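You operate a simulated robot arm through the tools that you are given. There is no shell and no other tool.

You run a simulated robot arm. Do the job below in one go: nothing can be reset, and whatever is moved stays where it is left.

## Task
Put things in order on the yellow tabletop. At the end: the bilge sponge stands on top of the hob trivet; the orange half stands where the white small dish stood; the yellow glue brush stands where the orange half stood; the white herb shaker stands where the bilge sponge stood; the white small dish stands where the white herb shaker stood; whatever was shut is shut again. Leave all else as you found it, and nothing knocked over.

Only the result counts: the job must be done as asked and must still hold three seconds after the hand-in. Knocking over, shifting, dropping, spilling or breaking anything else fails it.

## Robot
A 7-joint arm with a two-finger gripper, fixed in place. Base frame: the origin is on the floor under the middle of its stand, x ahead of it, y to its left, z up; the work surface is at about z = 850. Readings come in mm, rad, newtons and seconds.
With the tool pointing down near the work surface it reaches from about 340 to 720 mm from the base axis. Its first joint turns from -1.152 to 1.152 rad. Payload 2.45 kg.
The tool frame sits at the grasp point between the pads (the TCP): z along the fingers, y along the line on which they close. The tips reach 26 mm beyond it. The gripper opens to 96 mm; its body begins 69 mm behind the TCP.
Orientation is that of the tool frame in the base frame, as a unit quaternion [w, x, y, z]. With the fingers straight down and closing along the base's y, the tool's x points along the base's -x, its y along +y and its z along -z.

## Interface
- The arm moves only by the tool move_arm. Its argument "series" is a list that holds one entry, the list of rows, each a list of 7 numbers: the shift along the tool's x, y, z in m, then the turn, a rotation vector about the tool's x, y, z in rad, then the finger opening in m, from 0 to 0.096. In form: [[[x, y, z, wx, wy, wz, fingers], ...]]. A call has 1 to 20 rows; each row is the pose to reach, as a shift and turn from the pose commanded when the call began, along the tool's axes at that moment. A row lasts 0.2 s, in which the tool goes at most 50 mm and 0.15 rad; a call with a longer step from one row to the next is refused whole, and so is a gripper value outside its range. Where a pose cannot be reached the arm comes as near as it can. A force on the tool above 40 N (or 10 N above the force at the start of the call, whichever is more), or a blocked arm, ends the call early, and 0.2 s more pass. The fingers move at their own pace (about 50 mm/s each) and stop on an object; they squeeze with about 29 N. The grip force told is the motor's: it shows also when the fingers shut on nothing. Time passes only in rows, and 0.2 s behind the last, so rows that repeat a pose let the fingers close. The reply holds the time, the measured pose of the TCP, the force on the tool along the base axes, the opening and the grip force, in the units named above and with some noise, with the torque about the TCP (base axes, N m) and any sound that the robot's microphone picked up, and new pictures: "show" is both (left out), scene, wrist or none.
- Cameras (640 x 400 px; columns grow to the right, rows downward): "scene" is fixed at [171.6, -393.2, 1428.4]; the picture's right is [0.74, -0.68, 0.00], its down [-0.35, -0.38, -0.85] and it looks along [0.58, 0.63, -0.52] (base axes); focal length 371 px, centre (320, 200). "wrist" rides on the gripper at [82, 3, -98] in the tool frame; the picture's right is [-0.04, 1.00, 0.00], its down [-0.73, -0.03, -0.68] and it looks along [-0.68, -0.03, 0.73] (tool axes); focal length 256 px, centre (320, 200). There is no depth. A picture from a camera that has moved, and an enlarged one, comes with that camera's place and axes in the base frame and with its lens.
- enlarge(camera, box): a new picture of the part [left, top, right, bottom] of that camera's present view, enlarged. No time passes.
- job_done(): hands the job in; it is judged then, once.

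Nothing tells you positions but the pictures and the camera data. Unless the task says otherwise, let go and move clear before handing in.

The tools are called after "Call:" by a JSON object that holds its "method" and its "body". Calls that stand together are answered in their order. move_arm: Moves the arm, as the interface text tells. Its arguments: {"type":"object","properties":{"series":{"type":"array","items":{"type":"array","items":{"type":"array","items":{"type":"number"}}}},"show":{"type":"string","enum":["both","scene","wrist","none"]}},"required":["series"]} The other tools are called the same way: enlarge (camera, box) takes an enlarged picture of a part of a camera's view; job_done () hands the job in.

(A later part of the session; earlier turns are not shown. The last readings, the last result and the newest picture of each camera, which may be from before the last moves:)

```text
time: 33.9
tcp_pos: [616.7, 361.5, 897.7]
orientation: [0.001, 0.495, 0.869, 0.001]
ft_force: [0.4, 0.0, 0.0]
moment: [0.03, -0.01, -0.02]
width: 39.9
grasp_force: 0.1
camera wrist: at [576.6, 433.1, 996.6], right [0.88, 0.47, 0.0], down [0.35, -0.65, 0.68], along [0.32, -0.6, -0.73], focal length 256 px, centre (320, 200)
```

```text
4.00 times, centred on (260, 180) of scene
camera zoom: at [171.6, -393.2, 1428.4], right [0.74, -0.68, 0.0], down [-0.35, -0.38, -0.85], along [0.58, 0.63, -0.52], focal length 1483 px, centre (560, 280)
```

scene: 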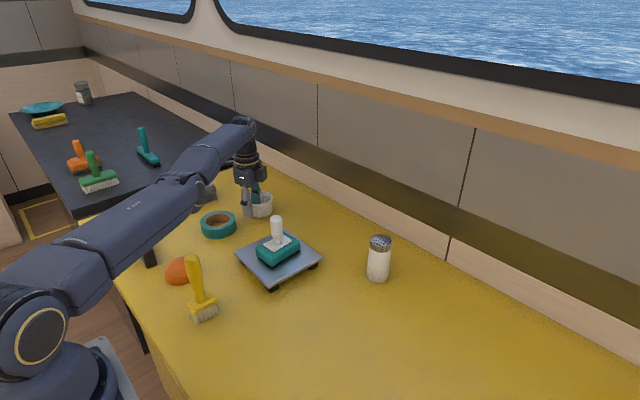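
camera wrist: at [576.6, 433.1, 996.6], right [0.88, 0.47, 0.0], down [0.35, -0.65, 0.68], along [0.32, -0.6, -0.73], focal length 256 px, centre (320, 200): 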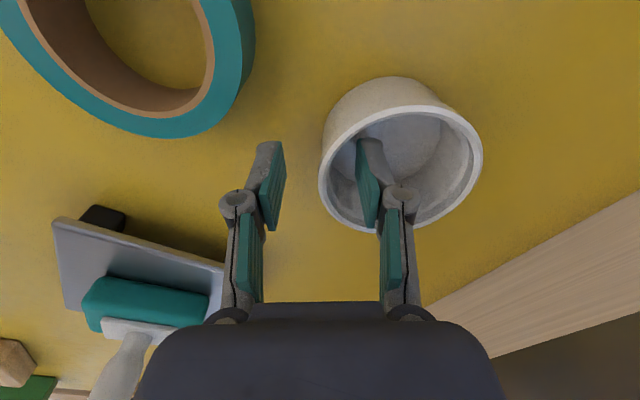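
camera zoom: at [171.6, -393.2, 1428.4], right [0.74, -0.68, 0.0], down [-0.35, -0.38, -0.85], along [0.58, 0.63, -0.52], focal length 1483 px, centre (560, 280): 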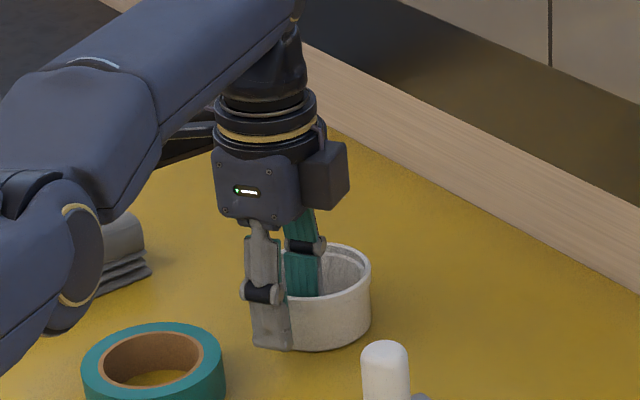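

The fingers straddle the wall. I'll lower 5 mm more, close, and lift slightly.

Call:
{"method": "move_arm", "body": {"series": [[[0, 0, 0.0025, 0, 0, 0, 0.04], [0, 0, 0.005, 0, 0, 0, 0.03], [0, 0, 0.005, 0, 0, 0, 0.02], [0, 0, 0.005, 0, 0, 0, 0.012], [0, 0, 0.005, 0, 0, 0, 0.006], [0, 0, 0.005, 0, 0, 0, 0.0], [0, 0, 0.005, 0, 0, 0, 0.0], [0, 0, 0.005, 0, 0, 0, 0.0]]]}}

Call:
{"method": "enlarge", "body": {"camera": "scene", "box": [200, 150, 320, 250]}}

```text
time: 35.7
tcp_pos: [616.1, 361.3, 892.7]
orientation: [0.001, 0.495, 0.869, 0.003]
ft_force: [-1.6, 2.4, 5.0]
moment: [0.3, -0.38, 0.17]
width: 6.0
grasp_force: 28.4
camera wrist: at [576.7, 433.4, 992.9], right [0.88, 0.47, 0.01], down [0.34, -0.65, 0.68], along [0.33, -0.6, -0.73], focal length 256 px, centre (320, 200)
```

scene: 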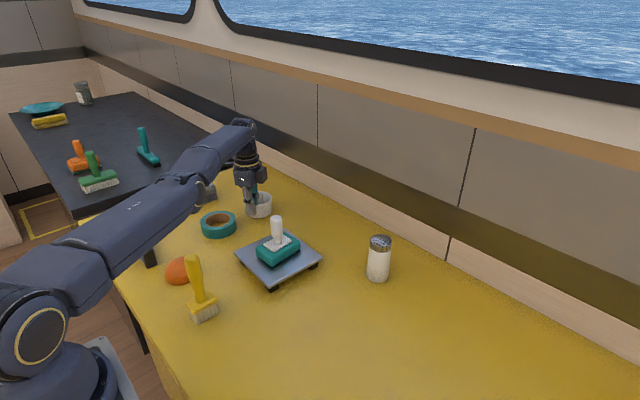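
wrist: 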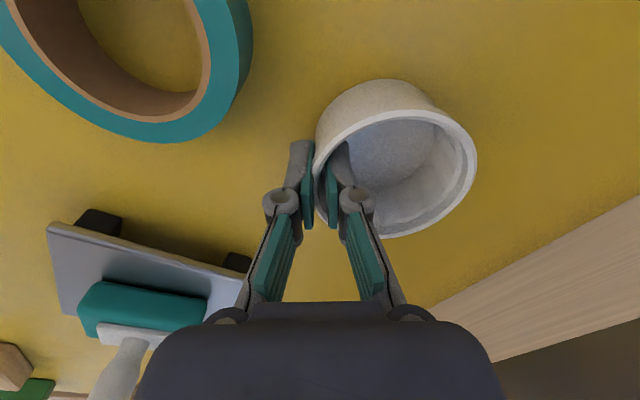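

```text
4.00 times, centred on (260, 200) of scene
camera zoom: at [171.5, -393.2, 1428.4], right [0.74, -0.68, 0.0], down [-0.35, -0.38, -0.85], along [0.58, 0.63, -0.52], focal length 1483 px, centre (560, 200)
```

zoom: 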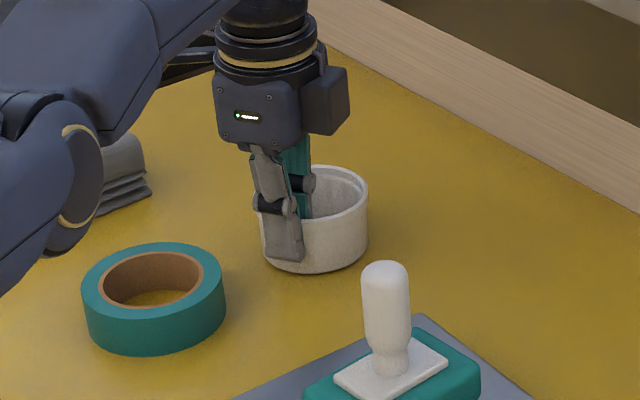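

The wall is gripped with a 6 mm gap. I'll lift a little and check the dish stays level.

Call:
{"method": "move_arm", "body": {"series": [[[0, 0, -0.005, 0, 0, 0, 0.0], [0, 0, -0.015, 0, 0, 0, 0.0], [0, 0, -0.03, 0, 0, 0, 0.0], [0, 0, -0.05, 0, 0, 0, 0.0], [0, 0, -0.07, 0, 0, 0, 0.0], [0, 0, -0.07, 0, 0, 0, 0.0]]]}}

Call:
{"method": "enlarge", "body": {"camera": "scene", "box": [200, 120, 320, 220]}}

```text
time: 37.1
tcp_pos: [615.0, 361.7, 962.7]
orientation: [0.001, 0.496, 0.868, 0.001]
ft_force: [0.3, -0.3, -1.3]
moment: [-0.06, 0.01, 0.01]
width: 6.2
grasp_force: 28.8
camera wrist: at [576.2, 432.8, 1061.9], right [0.88, 0.47, 0.0], down [0.35, -0.65, 0.68], along [0.32, -0.6, -0.73], focal length 256 px, centre (320, 200)
```

scene: 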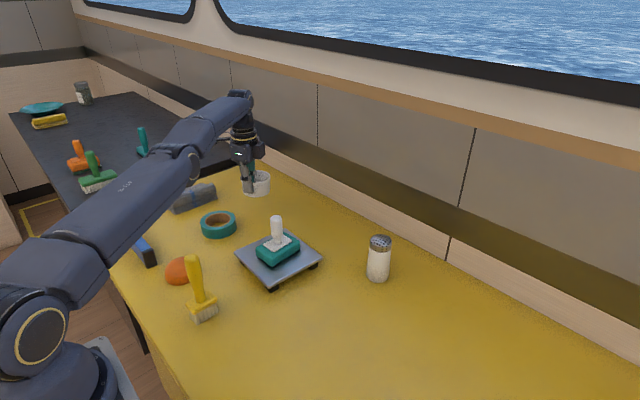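
wrist: 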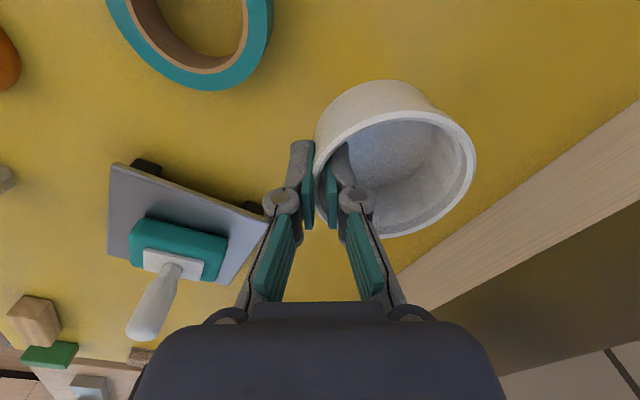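

```text
4.00 times, centred on (260, 170) of scene
camera zoom: at [171.7, -393.1, 1428.4], right [0.74, -0.68, 0.0], down [-0.35, -0.38, -0.85], along [0.58, 0.63, -0.52], focal length 1483 px, centre (560, 320)
```

zoom: 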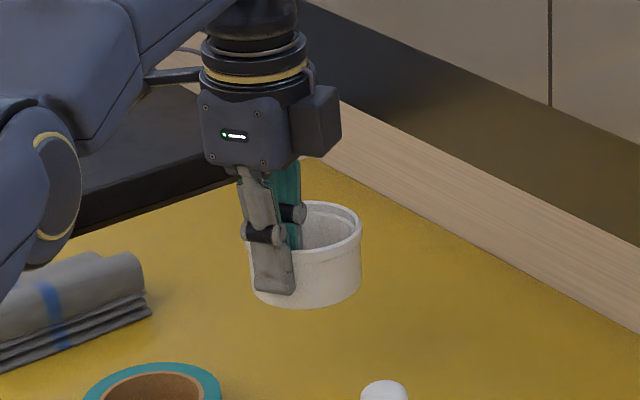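

The dish hangs level. I'll raise it above the sponge handle and brush, then carry it to the shaker's former spot, with the TCP target at (377, 1) putting the dish centre at (409, 20).

Call:
{"method": "move_arm", "body": {"series": [[[0, 0, -0.0225, 0, 0, 0, 0.0], [0, 0, -0.045, 0, 0, 0, 0.0], [0, 0, -0.0675, 0, 0, 0, 0.0], [0, 0, -0.09, 0, 0, 0, 0.0], [-0.0136, -0.0277, -0.09, 0, 0, 0, 0.0], [-0.0271, -0.0554, -0.09, 0, 0, 0, 0.0], [-0.0407, -0.0832, -0.09, 0, 0, 0, 0.0], [-0.0543, -0.1109, -0.09, 0, 0, 0, 0.0], [-0.0679, -0.1386, -0.09, 0, 0, 0, 0.0], [-0.0814, -0.1663, -0.09, 0, 0, 0, 0.0], [-0.095, -0.194, -0.09, 0, 0, 0, 0.0], [-0.1086, -0.2218, -0.09, 0, 0, 0, 0.0], [-0.1221, -0.2495, -0.09, 0, 0, 0, 0.0], [-0.1357, -0.2772, -0.09, 0, 0, 0, 0.0], [-0.1493, -0.3049, -0.09, 0, 0, 0, 0.0], [-0.1629, -0.3326, -0.09, 0, 0, 0, 0.0], [-0.1764, -0.3604, -0.09, 0, 0, 0, 0.0], [-0.19, -0.3881, -0.09, 0, 0, 0, 0.0], [-0.19, -0.3881, -0.09, 0, 0, 0, 0.0]]]}}

Call:
{"method": "enlarge", "body": {"camera": "wrist", "box": [280, 80, 480, 240]}}

```text
time: 41.1
tcp_pos: [378.3, 1.4, 1050.8]
orientation: [0.001, 0.496, 0.868, 0.002]
ft_force: [0.1, -0.7, -0.9]
moment: [0.02, 0.05, -0.03]
width: 6.3
grasp_force: 28.9
out of reach, approached as far as the arm can: row 2, 3, 4
camera wrist: at [338.2, 72.4, 1150.3], right [0.88, 0.47, 0.0], down [0.35, -0.65, 0.68], along [0.32, -0.6, -0.73], focal length 256 px, centre (320, 200)
```

scene: 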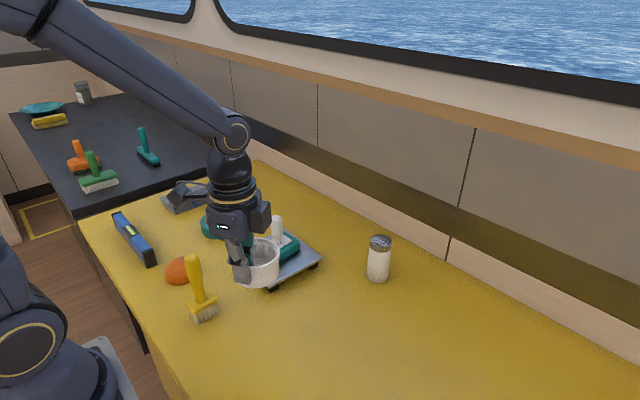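
wrist: 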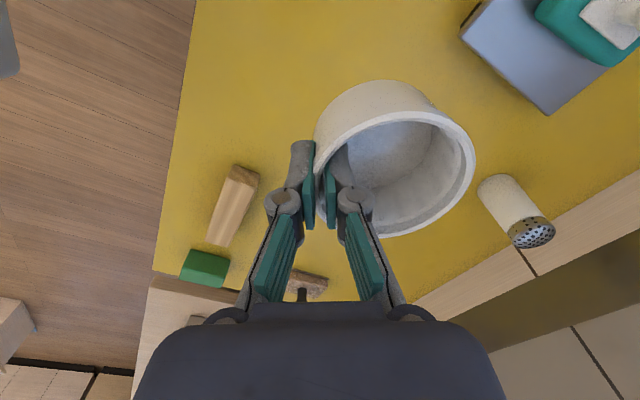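

```text
2.50 times, centred on (380, 160) of wrist
camera zoom: at [338.2, 72.4, 1150.3], right [0.88, 0.47, 0.0], down [0.35, -0.65, 0.68], along [0.32, -0.6, -0.73], focal length 640 px, centre (170, 300)
```

zoom: 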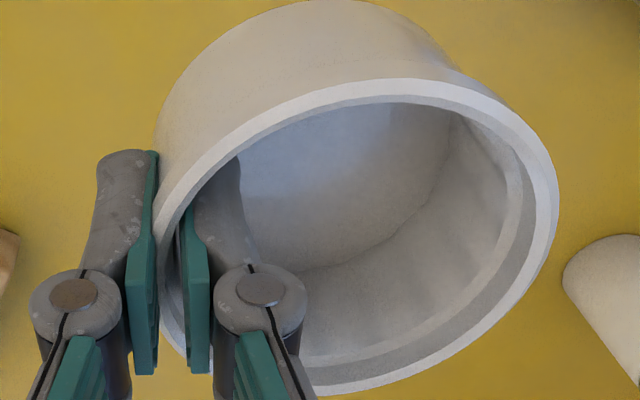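

Call:
{"method": "enlarge", "body": {"camera": "scene", "box": [210, 210, 310, 310]}}

```text
4.00 times, centred on (260, 260) of scene
camera zoom: at [171.6, -393.2, 1428.4], right [0.74, -0.68, 0.0], down [-0.35, -0.38, -0.85], along [0.58, 0.63, -0.52], focal length 1483 px, centre (560, -40)
```

zoom: 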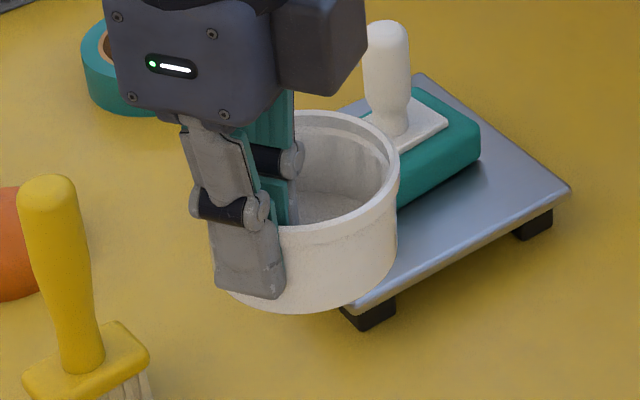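

Both views suggest the dish centre is a few millimetres short in y, so I'll correct by about +3.5 mm and lower to just above the table for a final position check.

Call:
{"method": "move_arm", "body": {"series": [[[0.0027, 0.0024, 0.02, 0, 0, 0, 0.0], [0.0027, 0.0024, 0.045, 0, 0, 0, 0.0], [0.0027, 0.0024, 0.07, 0, 0, 0, 0.0], [0.0027, 0.0024, 0.095, 0, 0, 0, 0.0], [0.0027, 0.0024, 0.115, 0, 0, 0, 0.0], [0.0027, 0.0024, 0.132, 0, 0, 0, 0.0], [0.0027, 0.0024, 0.144, 0, 0, 0, 0.0], [0.0027, 0.0024, 0.148, 0, 0, 0, 0.0], [0.0027, 0.0024, 0.148, 0, 0, 0, 0.0]]]}}

Call:
{"method": "enlarge", "body": {"camera": "scene", "box": [190, 250, 350, 350]}}

```text
time: 43.1
tcp_pos: [378.8, 4.5, 902.5]
orientation: [0.001, 0.496, 0.868, 0.002]
ft_force: [0.2, 0.2, -1.9]
moment: [0.01, 0.06, 0.04]
width: 6.2
grasp_force: 28.0
camera wrist: at [340.0, 75.8, 1002.4], right [0.88, 0.47, 0.0], down [0.35, -0.65, 0.68], along [0.32, -0.6, -0.73], focal length 256 px, centre (320, 200)
```

scene: 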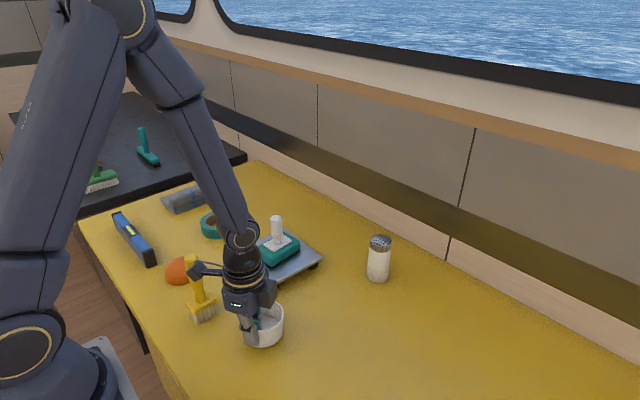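
wrist: 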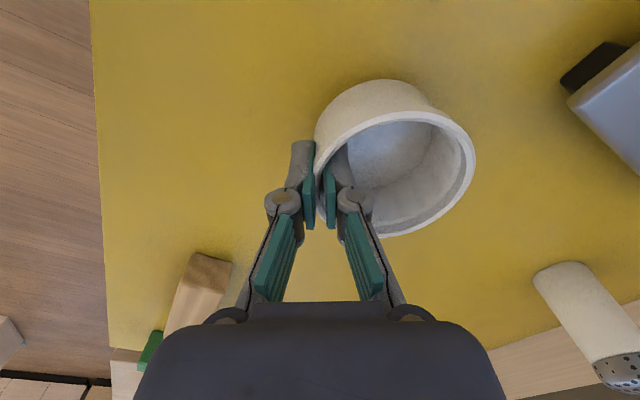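

```text
4.00 times, centred on (270, 300) of scene
camera zoom: at [171.6, -393.2, 1428.4], right [0.74, -0.68, 0.0], down [-0.35, -0.38, -0.85], along [0.58, 0.63, -0.52], focal length 1483 px, centre (520, -200)
```

zoom: 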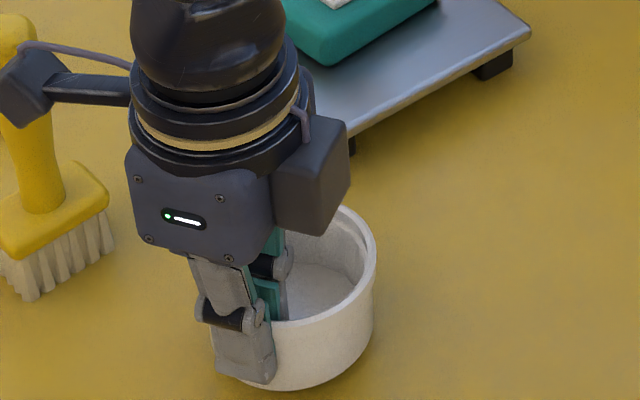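

The dish is within 2–3 mm of the target and about 10 mm above the table. I'll nudge it and lower slowly.

Call:
{"method": "move_arm", "body": {"series": [[[0.0013, 0.0008, 0.004, 0, 0, 0, 0.0], [0.0013, 0.0008, 0.007, 0, 0, 0, 0.0], [0.0013, 0.0008, 0.008, 0, 0, 0, 0.0], [0.0013, 0.0008, 0.0085, 0, 0, 0, 0.0], [0.0013, 0.0008, 0.009, 0, 0, 0, 0.0]]], "show": "none"}}

```text
time: 44.3
tcp_pos: [379.6, 6.3, 894.0]
orientation: [0.001, 0.496, 0.868, 0.001]
ft_force: [-2.1, -0.6, 4.5]
moment: [0.09, -0.24, 0.05]
width: 6.5
grasp_force: 29.4
```

Call:
{"method": "move_arm", "body": {"series": [[[0, 0, 0.0004, 0, 0, 0, 0.0], [0, 0, 0.0004, 0, 0, 0, 0.0]]], "show": "scene"}}

Call:
{"method": "enlarge", "body": {"camera": "scene", "box": [190, 260, 350, 360]}}

```text
time: 44.9
tcp_pos: [379.4, 5.9, 894.1]
orientation: [0.002, 0.495, 0.869, 0.001]
ft_force: [-1.4, 0.4, 5.8]
moment: [0.12, -0.33, 0.02]
width: 6.1
grasp_force: 29.2
```

scene: 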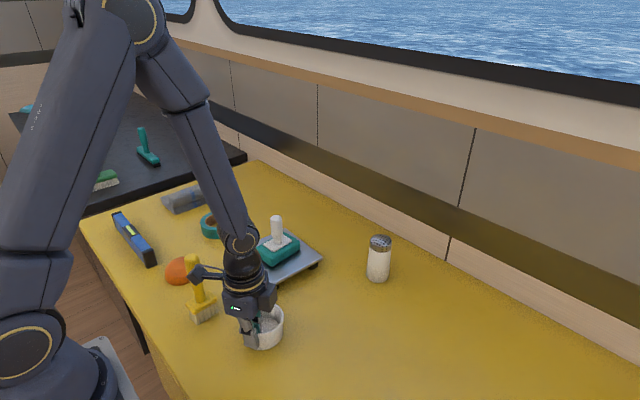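

```text
4.00 times, centred on (270, 310) of scene
camera zoom: at [171.5, -393.2, 1428.4], right [0.74, -0.68, 0.0], down [-0.35, -0.38, -0.85], along [0.58, 0.63, -0.52], focal length 1483 px, centre (520, -240)
```

zoom: 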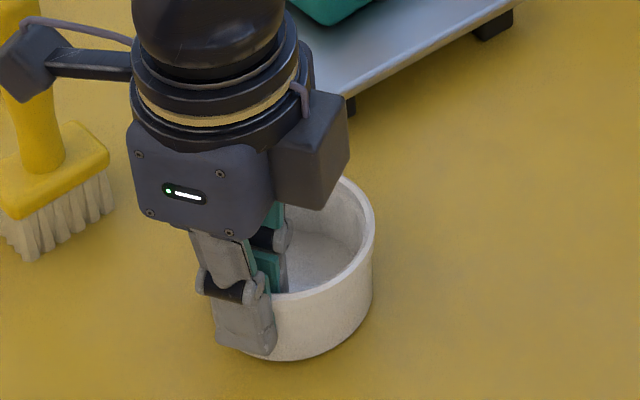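

The dish sits on the table. I'll open gently and rise straight up.

Call:
{"method": "move_arm", "body": {"series": [[[0, 0, 0, 0, 0, 0, 0.012], [0, 0, 0, 0, 0, 0, 0.022], [0, 0, 0, 0, 0, 0, 0.032], [0, 0, 0, 0, 0, 0, 0.036], [0, 0, -0.01, 0, 0, 0, 0.036], [0, 0, -0.03, 0, 0, 0, 0.036], [0, 0, -0.06, 0, 0, 0, 0.036], [0, 0, -0.095, 0, 0, 0, 0.036], [0, 0, -0.13, 0, 0, 0, 0.036], [0, 0, -0.165, 0, 0, 0, 0.036], [0, 0, -0.18, 0, 0, 0, 0.036]]]}}

Call:
{"method": "enlarge", "body": {"camera": "scene", "box": [150, 250, 310, 350]}}

```text
time: 47.3
tcp_pos: [377.4, 4.4, 1073.8]
orientation: [0.001, 0.497, 0.868, 0.002]
ft_force: [-0.7, -0.1, -0.3]
moment: [0.03, -0.05, 0.0]
width: 35.9
grasp_force: 0.1
camera wrist: at [339.4, 76.5, 1173.7], right [0.88, 0.47, 0.0], down [0.35, -0.65, 0.68], along [0.32, -0.6, -0.73], focal length 256 px, centre (320, 200)
```

scene: 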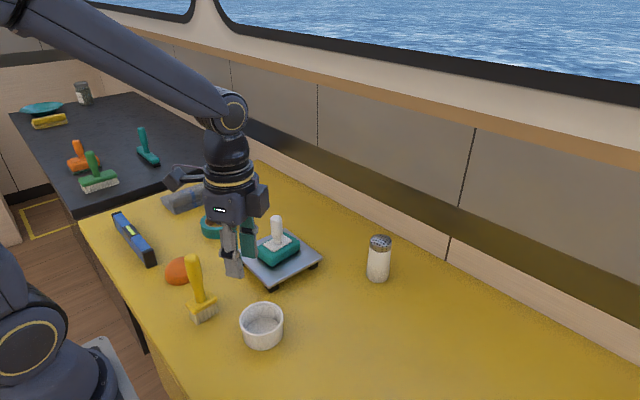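
wrist: 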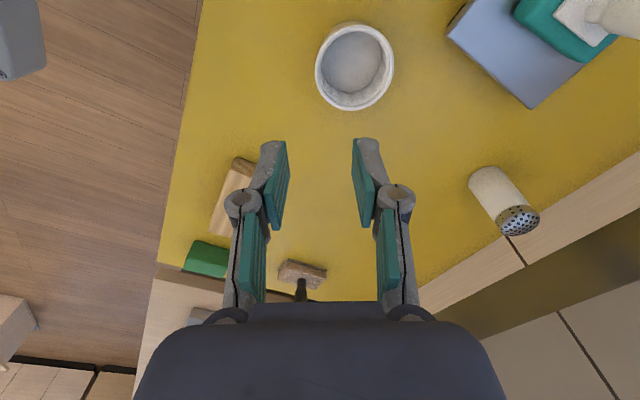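

```text
4.00 times, centred on (230, 300) of scene
camera zoom: at [171.6, -393.2, 1428.4], right [0.74, -0.68, 0.0], down [-0.35, -0.38, -0.85], along [0.58, 0.63, -0.52], focal length 1483 px, centre (680, -200)
```

zoom: 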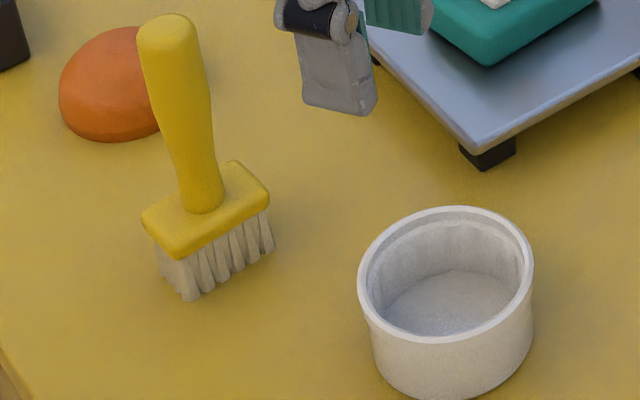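

The dish stands where the shaker was; its base centre matches in the scene view. Next I'll move over the orange half, turning the tool back to a radial alignment, and look closely at its surroundings.

Call:
{"method": "move_arm", "body": {"series": [[[0.0202, 0.0108, -0.005, 0, 0, -0.131, 0.05], [0.0404, 0.0215, -0.01, 0, 0, -0.262, 0.07], [0.0607, 0.0323, -0.01, 0, 0, -0.393, 0.09], [0.0809, 0.0431, -0.01, 0, 0, -0.524, 0.09], [0.1011, 0.0538, -0.01, 0, 0, -0.655, 0.09], [0.1213, 0.0646, -0.01, 0, 0, -0.786, 0.09], [0.1415, 0.0754, -0.01, 0, 0, -0.916, 0.09], [0.1617, 0.0861, -0.01, 0, 0, -1.047, 0.09], [0.182, 0.0969, -0.01, 0, 0, -1.178, 0.09], [0.2022, 0.1077, -0.01, 0, 0, -1.309, 0.09], [0.2224, 0.1184, -0.01, 0, 0, -1.44, 0.09], [0.2426, 0.1292, -0.01, 0, 0, -1.571, 0.09], [0.2426, 0.1292, -0.01, 0, 0, -1.571, 0.09]]]}}

Call:
{"method": "enlarge", "body": {"camera": "wrist", "box": [220, 20, 460, 180]}}

Call:
{"method": "enlarge", "body": {"camera": "scene", "box": [100, 200, 220, 300]}}

```text
time: 50.1
tcp_pos: [365.1, 279.4, 1085.1]
orientation: [0.002, -0.265, 0.964, 0.001]
ft_force: [0.1, 0.6, 0.7]
moment: [0.0, 0.01, -0.01]
width: 89.7
grasp_force: 0.0
camera wrist: at [293.5, 241.5, 1184.0], right [-0.48, 0.88, 0.0], down [0.64, 0.35, 0.68], along [0.6, 0.32, -0.73], focal length 256 px, centre (320, 200)
```

scene: 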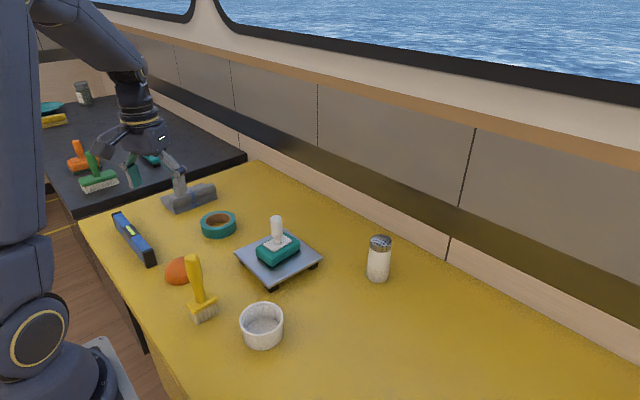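
wrist: 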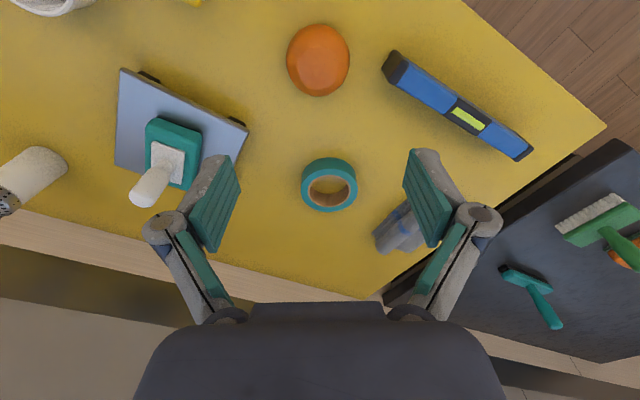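

```text
2.50 times, centred on (340, 100) of wrist
camera zoom: at [293.5, 241.5, 1184.0], right [-0.48, 0.88, 0.0], down [0.64, 0.35, 0.68], along [0.6, 0.32, -0.73], focal length 640 px, centre (270, 450)
```

zoom: 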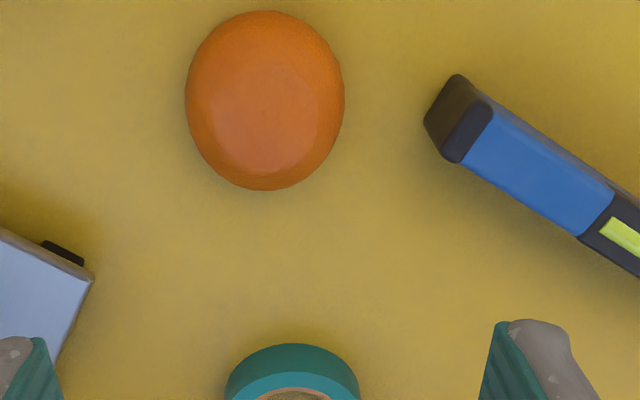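

```text
4.00 times, centred on (160, 250) of scene
camera zoom: at [171.6, -393.1, 1428.4], right [0.74, -0.68, 0.0], down [-0.35, -0.38, -0.85], along [0.58, 0.63, -0.52], focal length 1483 px, centre (960, 0)
```

zoom: 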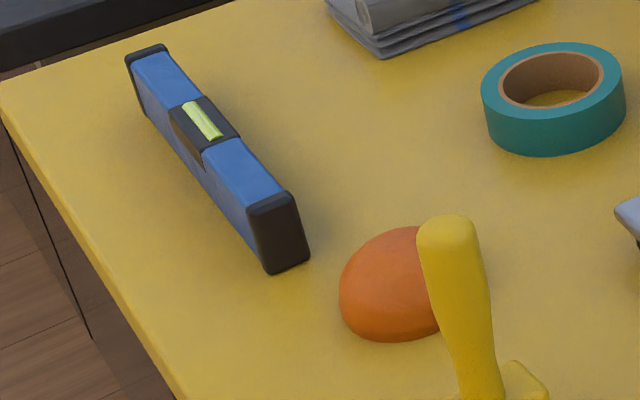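

The orange half is about 72 mm wide and 45 mm tall at (366, 278). The level's end face is at y ≈ 353, x 316–340, so I'll close along base y (yaw 0) to stay clear of it. First I'll yaw back.

Call:
{"method": "move_arm", "body": {"series": [[[0, 0, 0.012, 0, 0, 0.107, 0.086], [0, 0, 0.024, 0, 0, 0.214, 0.086], [0, 0, 0.036, 0, 0, 0.321, 0.086], [0, 0, 0.048, 0, 0, 0.428, 0.086], [0, 0, 0.06, 0, 0, 0.535, 0.086], [0, 0, 0.06, 0, 0, 0.535, 0.086]]]}}

Call:
{"method": "enlarge", "body": {"camera": "wrist", "box": [220, 20, 460, 180]}}

```text
time: 51.5
tcp_pos: [364.9, 281.0, 1023.1]
orientation: [0.002, 0.002, 1.0, 0.0]
ft_force: [-0.2, 0.5, 0.2]
moment: [0.05, 0.03, -0.03]
width: 86.0
grasp_force: 0.0
camera wrist: at [284.3, 283.5, 1123.3], right [0.04, 1.0, 0.0], down [0.73, -0.03, 0.68], along [0.68, -0.03, -0.73], focal length 256 px, centre (320, 200)
```

scene: 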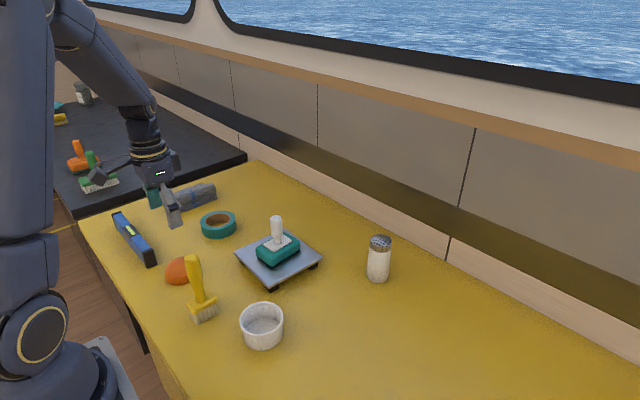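
wrist: 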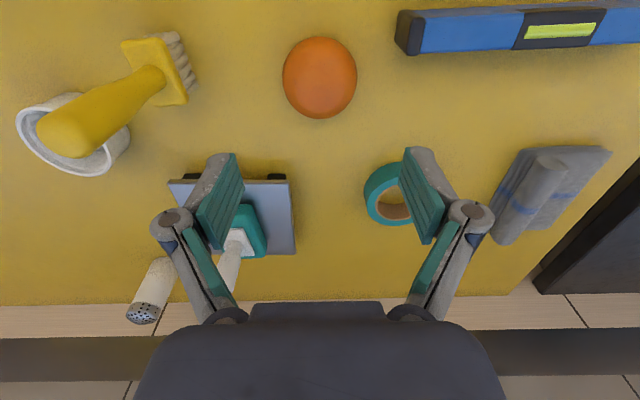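

```text
2.50 times, centred on (340, 100) of wrist
camera zoom: at [284.3, 283.5, 1123.3], right [0.04, 1.0, 0.0], down [0.73, -0.03, 0.68], along [0.68, -0.03, -0.73], focal length 640 px, centre (270, 450)
```

zoom: 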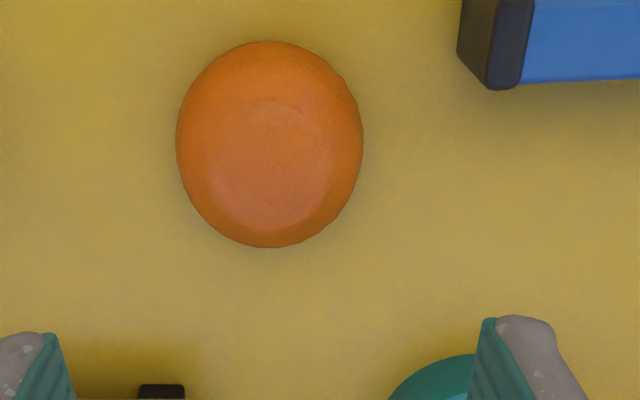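

The orange's centre is confirmed at about (365.5, 278.7). I'll tilt the tool 0.3 rad outward along +x and lower to just above it.

Call:
{"method": "move_arm", "body": {"series": [[[0.0015, -0.0005, 0.015, 0, -0.06, 0, 0.086], [0.003, -0.001, 0.03, 0, -0.12, 0, 0.086], [0.0045, -0.0015, 0.045, 0, -0.18, 0, 0.086], [0.006, -0.002, 0.06, 0, -0.24, 0, 0.086], [0.0066, -0.002, 0.073, 0, -0.3, 0, 0.086], [0.0066, -0.002, 0.073, 0, -0.3, 0, 0.086]]]}}

Call:
{"method": "enlarge", "body": {"camera": "scene", "box": [110, 190, 230, 310]}}

```text
time: 52.9
tcp_pos: [358.9, 279.4, 950.9]
orientation: [0.15, 0.001, 0.989, 0.001]
ft_force: [0.0, 0.2, 0.1]
moment: [0.04, -0.01, -0.02]
width: 86.0
grasp_force: 0.0
camera wrist: at [252.8, 281.6, 1021.4], right [0.04, 1.0, 0.01], down [0.5, -0.03, 0.87], along [0.87, -0.03, -0.5], focal length 256 px, centre (320, 200)
```

scene: 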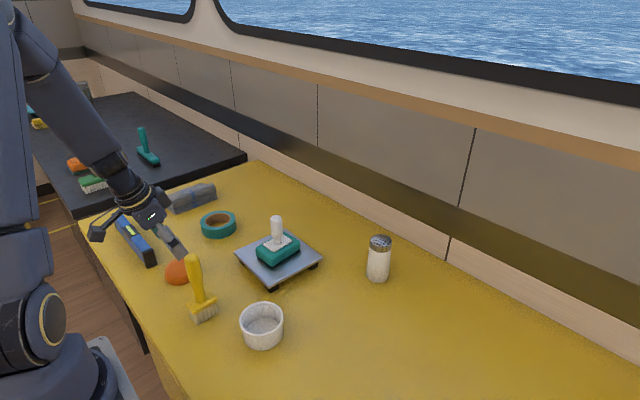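
wrist: 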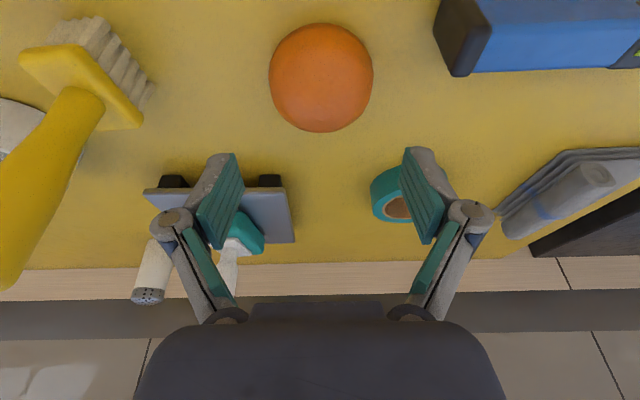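

```text
3.33 times, centred on (170, 250) of scene
camera zoom: at [171.6, -393.2, 1428.4], right [0.74, -0.68, 0.0], down [-0.35, -0.38, -0.85], along [0.58, 0.63, -0.52], focal length 1236 px, centre (820, 33)
```

zoom: 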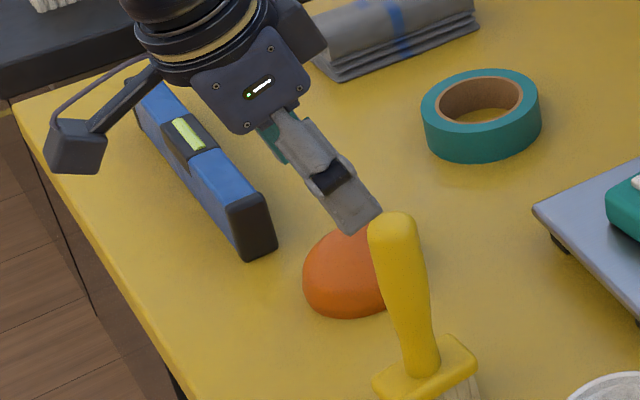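

The tool is tilted and aligned over the orange. I'll descend vertically so the pads flank its widest part, with the tips about 2–3 mm above the table.

Call:
{"method": "move_arm", "body": {"series": [[[0.0041, 0, 0.0134, 0, 0, 0, 0.086], [0.0083, 0, 0.0267, 0, 0, 0, 0.086], [0.0124, 0, 0.0401, 0, 0, 0, 0.086], [0.0163, 0, 0.0525, 0, 0, 0, 0.086], [0.0189, 0, 0.0611, 0, 0, 0, 0.086], [0.0204, 0, 0.0659, 0, 0, 0, 0.086], [0.0207, 0, 0.0669, 0, 0, 0, 0.086], [0.0207, 0, 0.0669, 0, 0, 0, 0.086]]]}}

Call:
{"method": "enlarge", "body": {"camera": "scene", "box": [110, 190, 230, 310]}}

Call:
{"method": "enlarge", "body": {"camera": "wrist", "box": [160, 60, 480, 260]}}

```text
time: 54.7
tcp_pos: [359.3, 278.6, 881.5]
orientation: [0.151, 0.001, 0.988, 0.0]
ft_force: [-0.6, -0.8, 0.7]
moment: [-0.04, 0.0, 0.01]
width: 86.0
grasp_force: 0.0
camera wrist: at [252.5, 281.5, 951.6], right [0.04, 1.0, 0.01], down [0.5, -0.03, 0.87], along [0.87, -0.03, -0.5], focal length 256 px, centre (320, 200)
```

scene: 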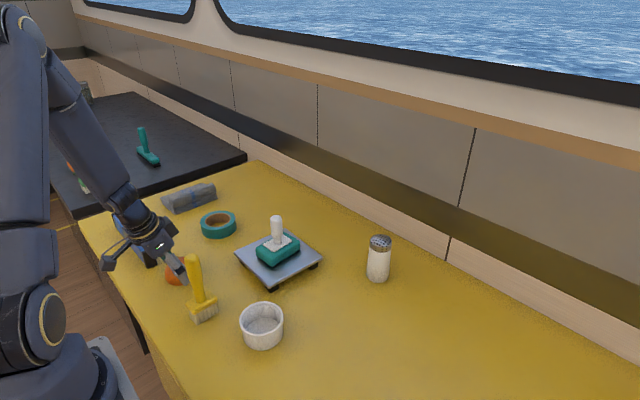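
wrist: 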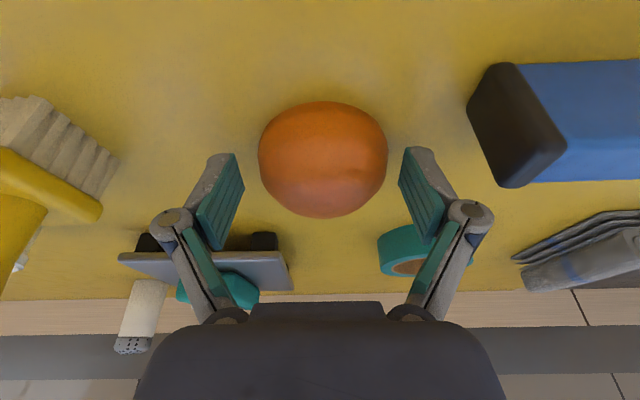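

```text
3.33 times, centred on (170, 250) of scene
camera zoom: at [171.6, -393.2, 1428.4], right [0.74, -0.68, 0.0], down [-0.35, -0.38, -0.85], along [0.58, 0.63, -0.52], focal length 1236 px, centre (820, 33)
```

zoom: 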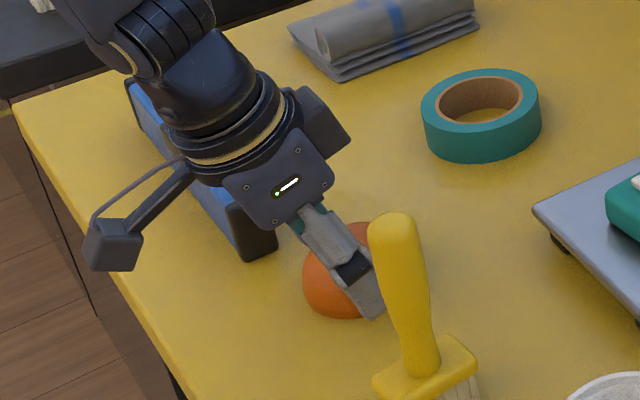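

```text
2.00 times, centred on (320, 160) of wrist
camera zoom: at [252.5, 281.5, 951.6], right [0.04, 1.0, 0.01], down [0.5, -0.03, 0.87], along [0.87, -0.03, -0.5], focal length 512 px, centre (320, 280)
```

zoom: 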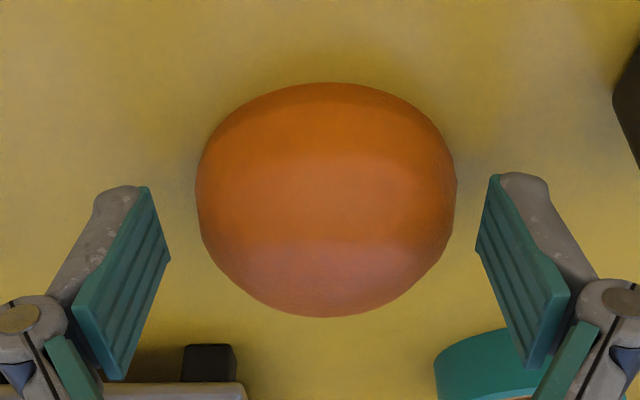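

The pads flank the widest part of the orange. I'll lower about 1.8 mm more and close gradually.

Call:
{"method": "move_arm", "body": {"series": [[[0.0005, 0, 0.0017, 0, 0, 0, 0.086], [0.0005, 0, 0.0017, 0, 0, 0, 0.08], [0.0005, 0, 0.0017, 0, 0, 0, 0.074], [0.0005, 0, 0.0017, 0, 0, 0, 0.068], [0.0005, 0, 0.0017, 0, 0, 0, 0.06], [0.0005, 0, 0.0017, 0, 0, 0, 0.04], [0.0005, 0, 0.0017, 0, 0, 0, 0.02], [0.0005, 0, 0.0017, 0, 0, 0, 0.0]]]}}

Call:
{"method": "enlarge", "body": {"camera": "wrist", "box": [160, 60, 480, 260]}}

```text
time: 56.5
tcp_pos: [359.3, 279.5, 878.6]
orientation: [0.151, 0.001, 0.989, 0.001]
ft_force: [-1.6, 2.8, 10.4]
moment: [0.13, -0.13, 0.02]
width: 69.5
grasp_force: 29.0
camera wrist: at [252.7, 281.9, 950.1], right [0.04, 1.0, 0.01], down [0.5, -0.03, 0.87], along [0.87, -0.03, -0.5], focal length 256 px, centre (320, 200)
```

scene: 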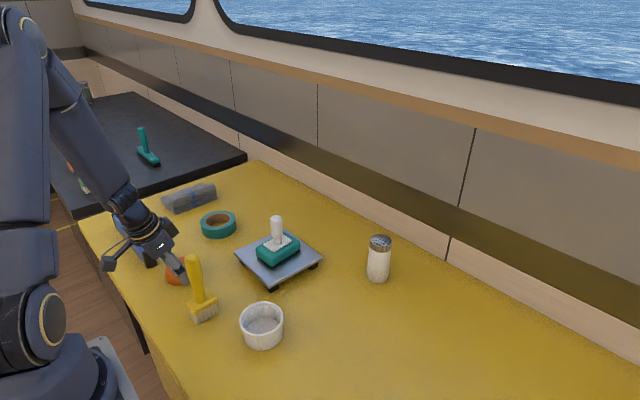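
wrist: 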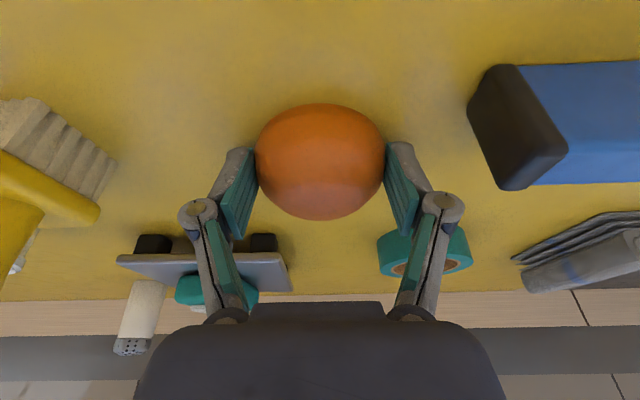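

```text
2.00 times, centred on (320, 160) of wrist
camera zoom: at [252.7, 281.9, 950.1], right [0.04, 1.0, 0.01], down [0.5, -0.03, 0.87], along [0.87, -0.03, -0.5], focal length 512 px, centre (320, 280)
```

zoom: 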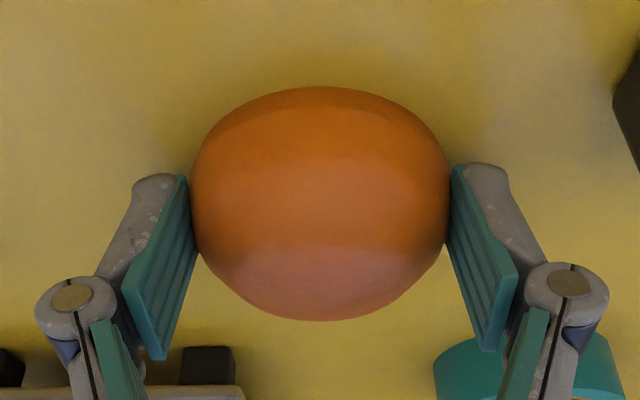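

The pads hold the orange at 69.5 mm. I'll lift slowly by 15 mm and check that it comes up level.

Call:
{"method": "move_arm", "body": {"series": [[[-0.0006, 0, -0.0019, 0, 0, 0, 0.0], [-0.0015, 0, -0.0048, 0, 0, 0, 0.0], [-0.003, 0, -0.0096, 0, 0, 0, 0.0], [-0.0044, 0, -0.0143, 0, 0, 0, 0.0], [-0.0044, 0, -0.0143, 0, 0, 0, 0.0]]]}}

Call:
{"method": "enlarge", "body": {"camera": "wrist", "box": [160, 60, 480, 260]}}

Call:
{"method": "enlarge", "body": {"camera": "scene", "box": [110, 190, 230, 310]}}

```text
time: 57.7
tcp_pos: [360.6, 278.5, 894.1]
orientation: [0.152, 0.0, 0.988, 0.0]
ft_force: [-0.4, 0.4, -0.5]
moment: [0.01, 0.05, 0.01]
width: 69.4
grasp_force: 28.8
camera wrist: at [252.8, 281.5, 964.7], right [0.04, 1.0, 0.01], down [0.5, -0.03, 0.87], along [0.87, -0.03, -0.5], focal length 256 px, centre (320, 200)
```

scene: 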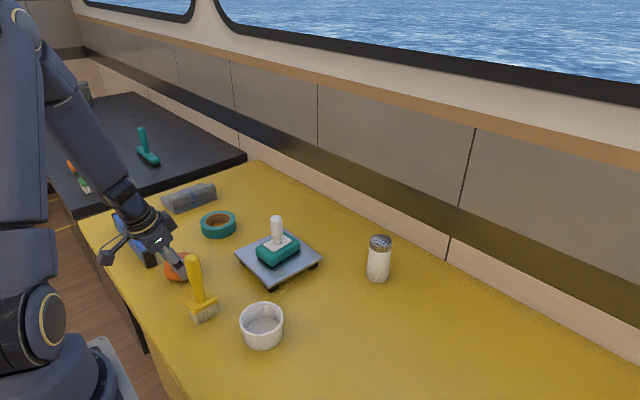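
wrist: 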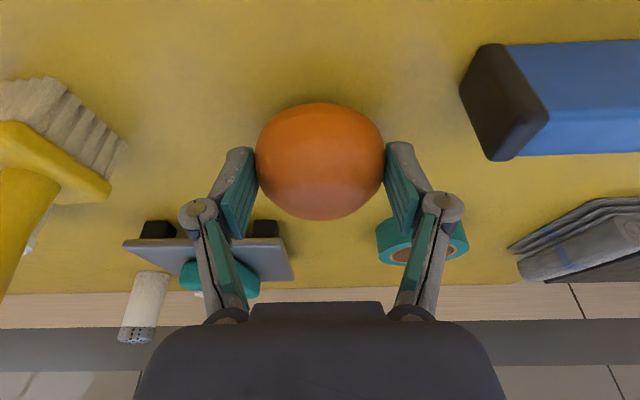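

```text
2.00 times, centred on (320, 160) of wrist
camera zoom: at [252.8, 281.5, 964.7], right [0.04, 1.0, 0.01], down [0.5, -0.03, 0.87], along [0.87, -0.03, -0.5], focal length 512 px, centre (320, 280)
```

zoom: 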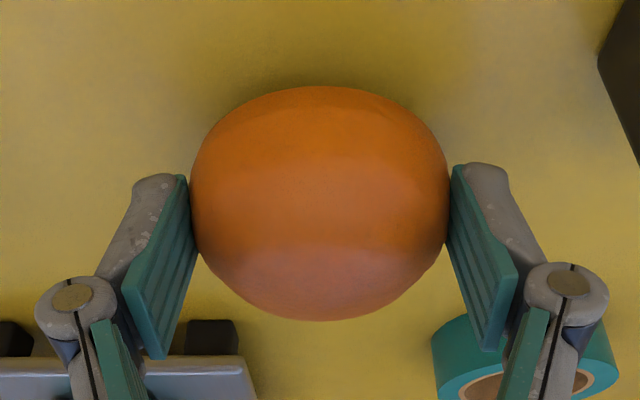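

```text
3.33 times, centred on (170, 250) of scene
camera zoom: at [171.6, -393.2, 1428.4], right [0.74, -0.68, 0.0], down [-0.35, -0.38, -0.85], along [0.58, 0.63, -0.52], focal length 1236 px, centre (820, 33)
```

zoom: 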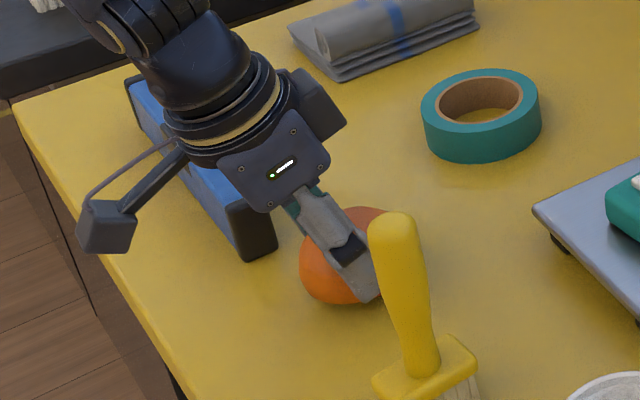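

The orange came up level in the grip. I'll lift it over the tape and carry it, with orientation fixed, to the dish's former spot with the TCP at about (642.4, 381.4).

Call:
{"method": "move_arm", "body": {"series": [[[-0.005, 0, -0.0162, 0, 0, 0, 0.0], [-0.01, 0, -0.0325, 0, 0, 0, 0.0], [-0.0151, 0, -0.0487, 0, 0, 0, 0.0], [-0.0396, 0.0093, -0.0411, 0, 0, 0, 0.0], [-0.0641, 0.0187, -0.0336, 0, 0, 0, 0.0], [-0.0886, 0.028, -0.026, 0, 0, 0, 0.0], [-0.1131, 0.0374, -0.0184, 0, 0, 0, 0.0], [-0.1376, 0.0467, -0.0108, 0, 0, 0, 0.0], [-0.162, 0.0561, -0.0033, 0, 0, 0, 0.0], [-0.1865, 0.0654, 0.0043, 0, 0, 0, 0.0], [-0.211, 0.0748, 0.0119, 0, 0, 0, 0.0], [-0.2355, 0.0841, 0.0195, 0, 0, 0, 0.0], [-0.26, 0.0935, 0.0271, 0, 0, 0, 0.0], [-0.2845, 0.1028, 0.0346, 0, 0, 0, 0.0], [-0.2845, 0.1028, 0.0346, 0, 0, 0, 0.0]]]}}

Call:
{"method": "enlarge", "body": {"camera": "scene", "box": [190, 130, 310, 250]}}

```text
time: 60.9
tcp_pos: [642.0, 380.7, 945.8]
orientation: [0.151, 0.001, 0.989, 0.001]
ft_force: [0.0, -1.5, -0.7]
moment: [0.02, 0.02, 0.02]
width: 69.5
grasp_force: 28.9
camera wrist: at [535.2, 383.8, 1016.7], right [0.04, 1.0, 0.01], down [0.5, -0.03, 0.87], along [0.87, -0.03, -0.5], focal length 256 px, centre (320, 200)
```

scene: 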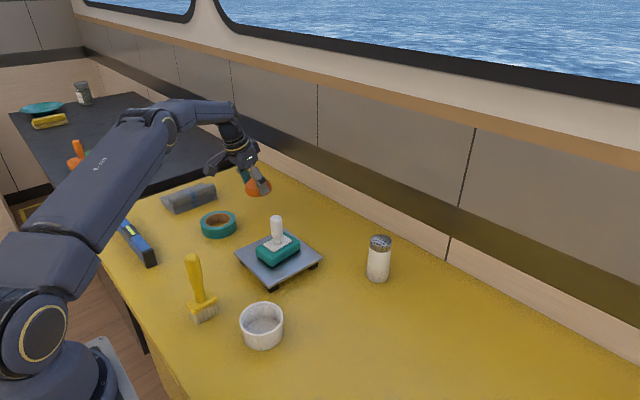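
wrist: 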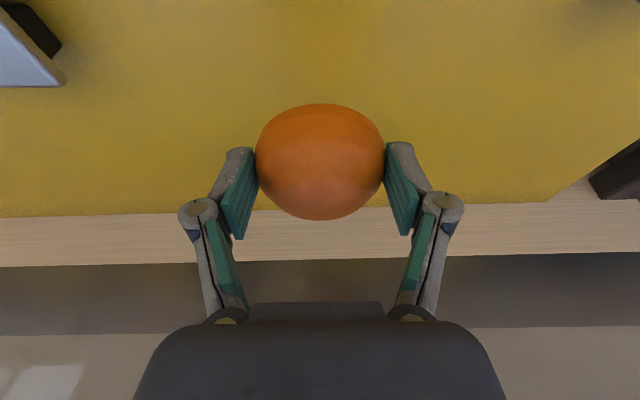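

```text
3.33 times, centred on (250, 190) of scene
camera zoom: at [171.7, -393.2, 1428.4], right [0.74, -0.68, 0.0], down [-0.35, -0.38, -0.85], along [0.58, 0.63, -0.52], focal length 1236 px, centre (553, 233)
```

zoom: 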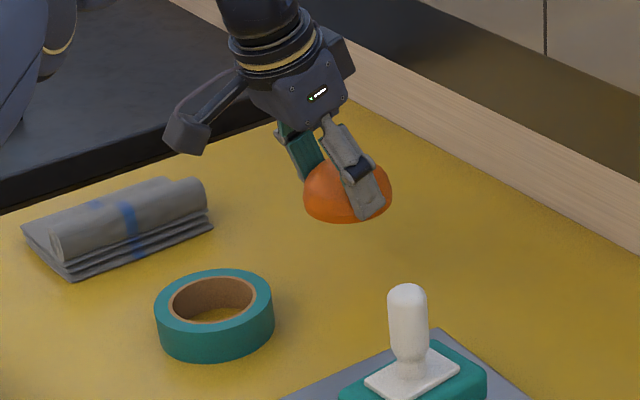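

The orange is over the dish's old spot. I'll lower most of the way.

Call:
{"method": "move_arm", "body": {"series": [[[0.0044, 0.0005, 0.0143, 0, 0, 0, 0.0], [0.0089, 0.0005, 0.0287, 0, 0, 0, 0.0], [0.0133, 0.0005, 0.043, 0, 0, 0, 0.0], [0.0163, 0.0005, 0.0526, 0, 0, 0, 0.0], [0.0183, 0.0005, 0.0592, 0, 0, 0, 0.0], [0.0183, 0.0005, 0.0592, 0, 0, 0, 0.0]]]}}

Call:
{"method": "enlarge", "body": {"camera": "scene", "box": [200, 150, 320, 250]}}

```text
time: 62.3
tcp_pos: [641.7, 380.8, 884.2]
orientation: [0.151, 0.002, 0.988, 0.0]
ft_force: [1.0, 0.8, -0.5]
moment: [-0.01, 0.02, 0.01]
width: 69.4
grasp_force: 28.7
camera wrist: at [535.0, 384.4, 955.1], right [0.04, 1.0, 0.01], down [0.5, -0.03, 0.87], along [0.87, -0.03, -0.5], focal length 256 px, centre (320, 200)
```

scene: 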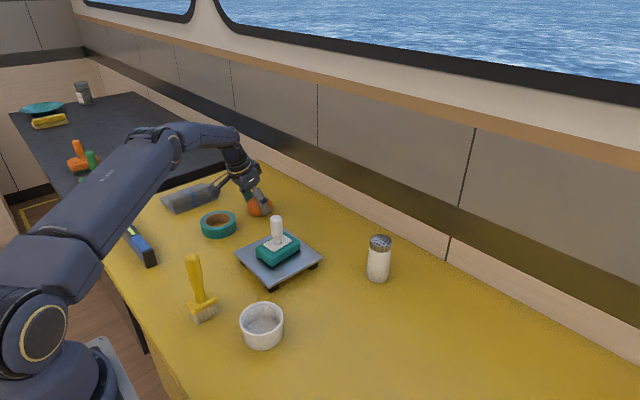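
wrist: 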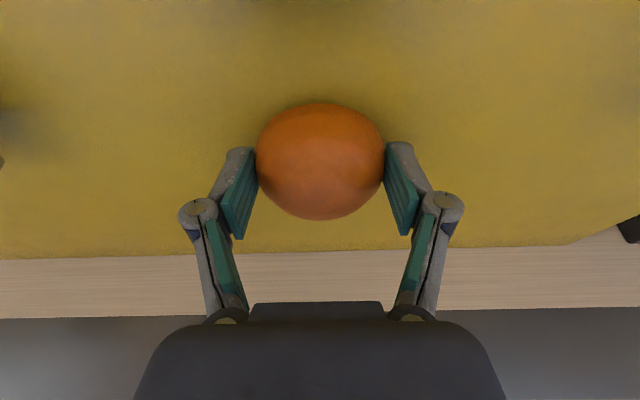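

```text
4.00 times, centred on (260, 200) of scene
camera zoom: at [171.6, -393.1, 1428.4], right [0.74, -0.68, 0.0], down [-0.35, -0.38, -0.85], along [0.58, 0.63, -0.52], focal length 1483 px, centre (560, 200)
```

zoom: 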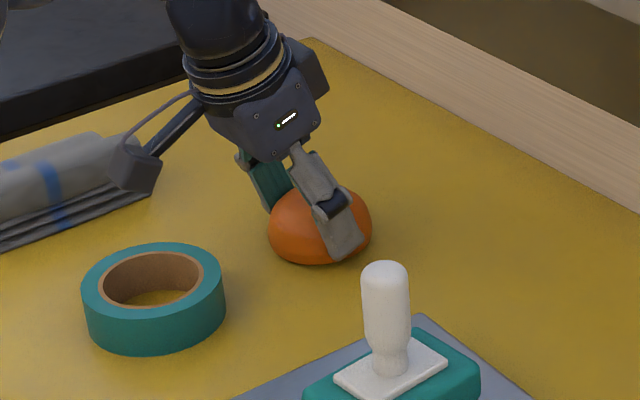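

Call:
{"method": "move_arm", "body": {"series": [[[0.0006, 0.0003, 0.0019, 0, 0, 0, 0.0], [0.0009, 0.0003, 0.0029, 0, 0, 0, 0.0], [0.001, 0.0003, 0.0034, 0, 0, 0, 0.0], [0.0012, 0.0003, 0.0038, 0, 0, 0, 0.0]]], "show": "none"}}

```text
time: 63.3
tcp_pos: [642.1, 381.4, 881.1]
orientation: [0.151, 0.0, 0.989, 0.001]
ft_force: [1.0, -0.3, -0.4]
moment: [-0.03, -0.01, -0.02]
width: 69.2
grasp_force: 29.2
```

Call:
{"method": "move_arm", "body": {"series": [[[0.00015, 0, 0.0005, 0, 0, 0, 0.0], [0.0003, 0, 0.001, 0, 0, 0, 0.0]]], "show": "none"}}

```text
time: 63.9
tcp_pos: [643.3, 382.9, 879.8]
orientation: [0.151, 0.001, 0.989, 0.0]
ft_force: [-0.4, -1.1, 2.5]
moment: [0.12, 0.05, 0.04]
width: 69.7
grasp_force: 28.9
```

Call:
{"method": "move_arm", "body": {"series": [[[0.00015, 0, 0.0005, 0, 0, 0, 0.0], [0.00015, 0, 0.0005, 0, 0, 0, 0.0]]], "show": "scene"}}

Call:
{"method": "enlarge", "body": {"camera": "scene", "box": [200, 150, 320, 250]}}

```text
time: 64.5
tcp_pos: [642.2, 381.5, 880.1]
orientation: [0.152, 0.001, 0.988, 0.002]
ft_force: [-2.2, -1.0, 9.4]
moment: [0.3, 0.08, 0.02]
width: 69.2
grasp_force: 29.6
```

scene: 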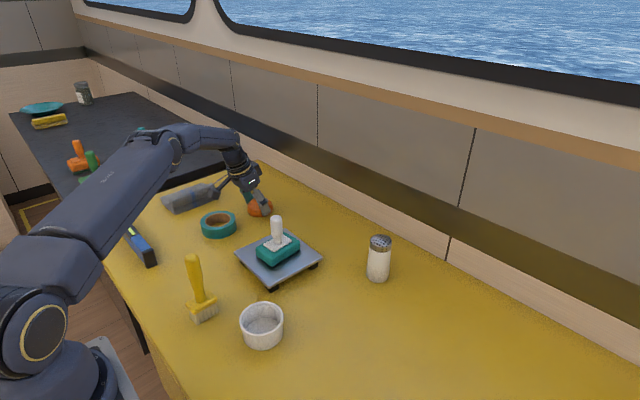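

```text
4.00 times, centred on (260, 200) of scene
camera zoom: at [171.4, -393.3, 1428.4], right [0.74, -0.68, 0.0], down [-0.35, -0.38, -0.85], along [0.58, 0.63, -0.52], focal length 1483 px, centre (560, 200)
```

zoom: 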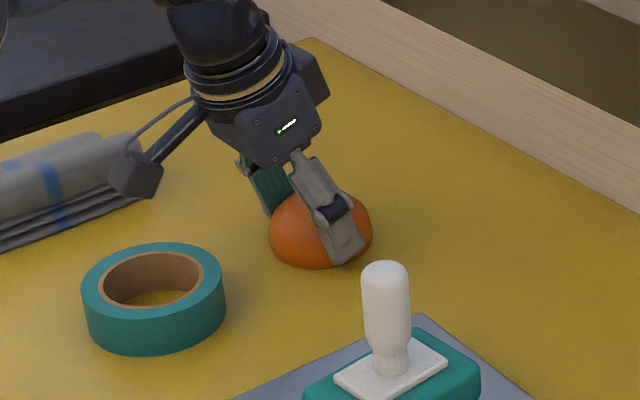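

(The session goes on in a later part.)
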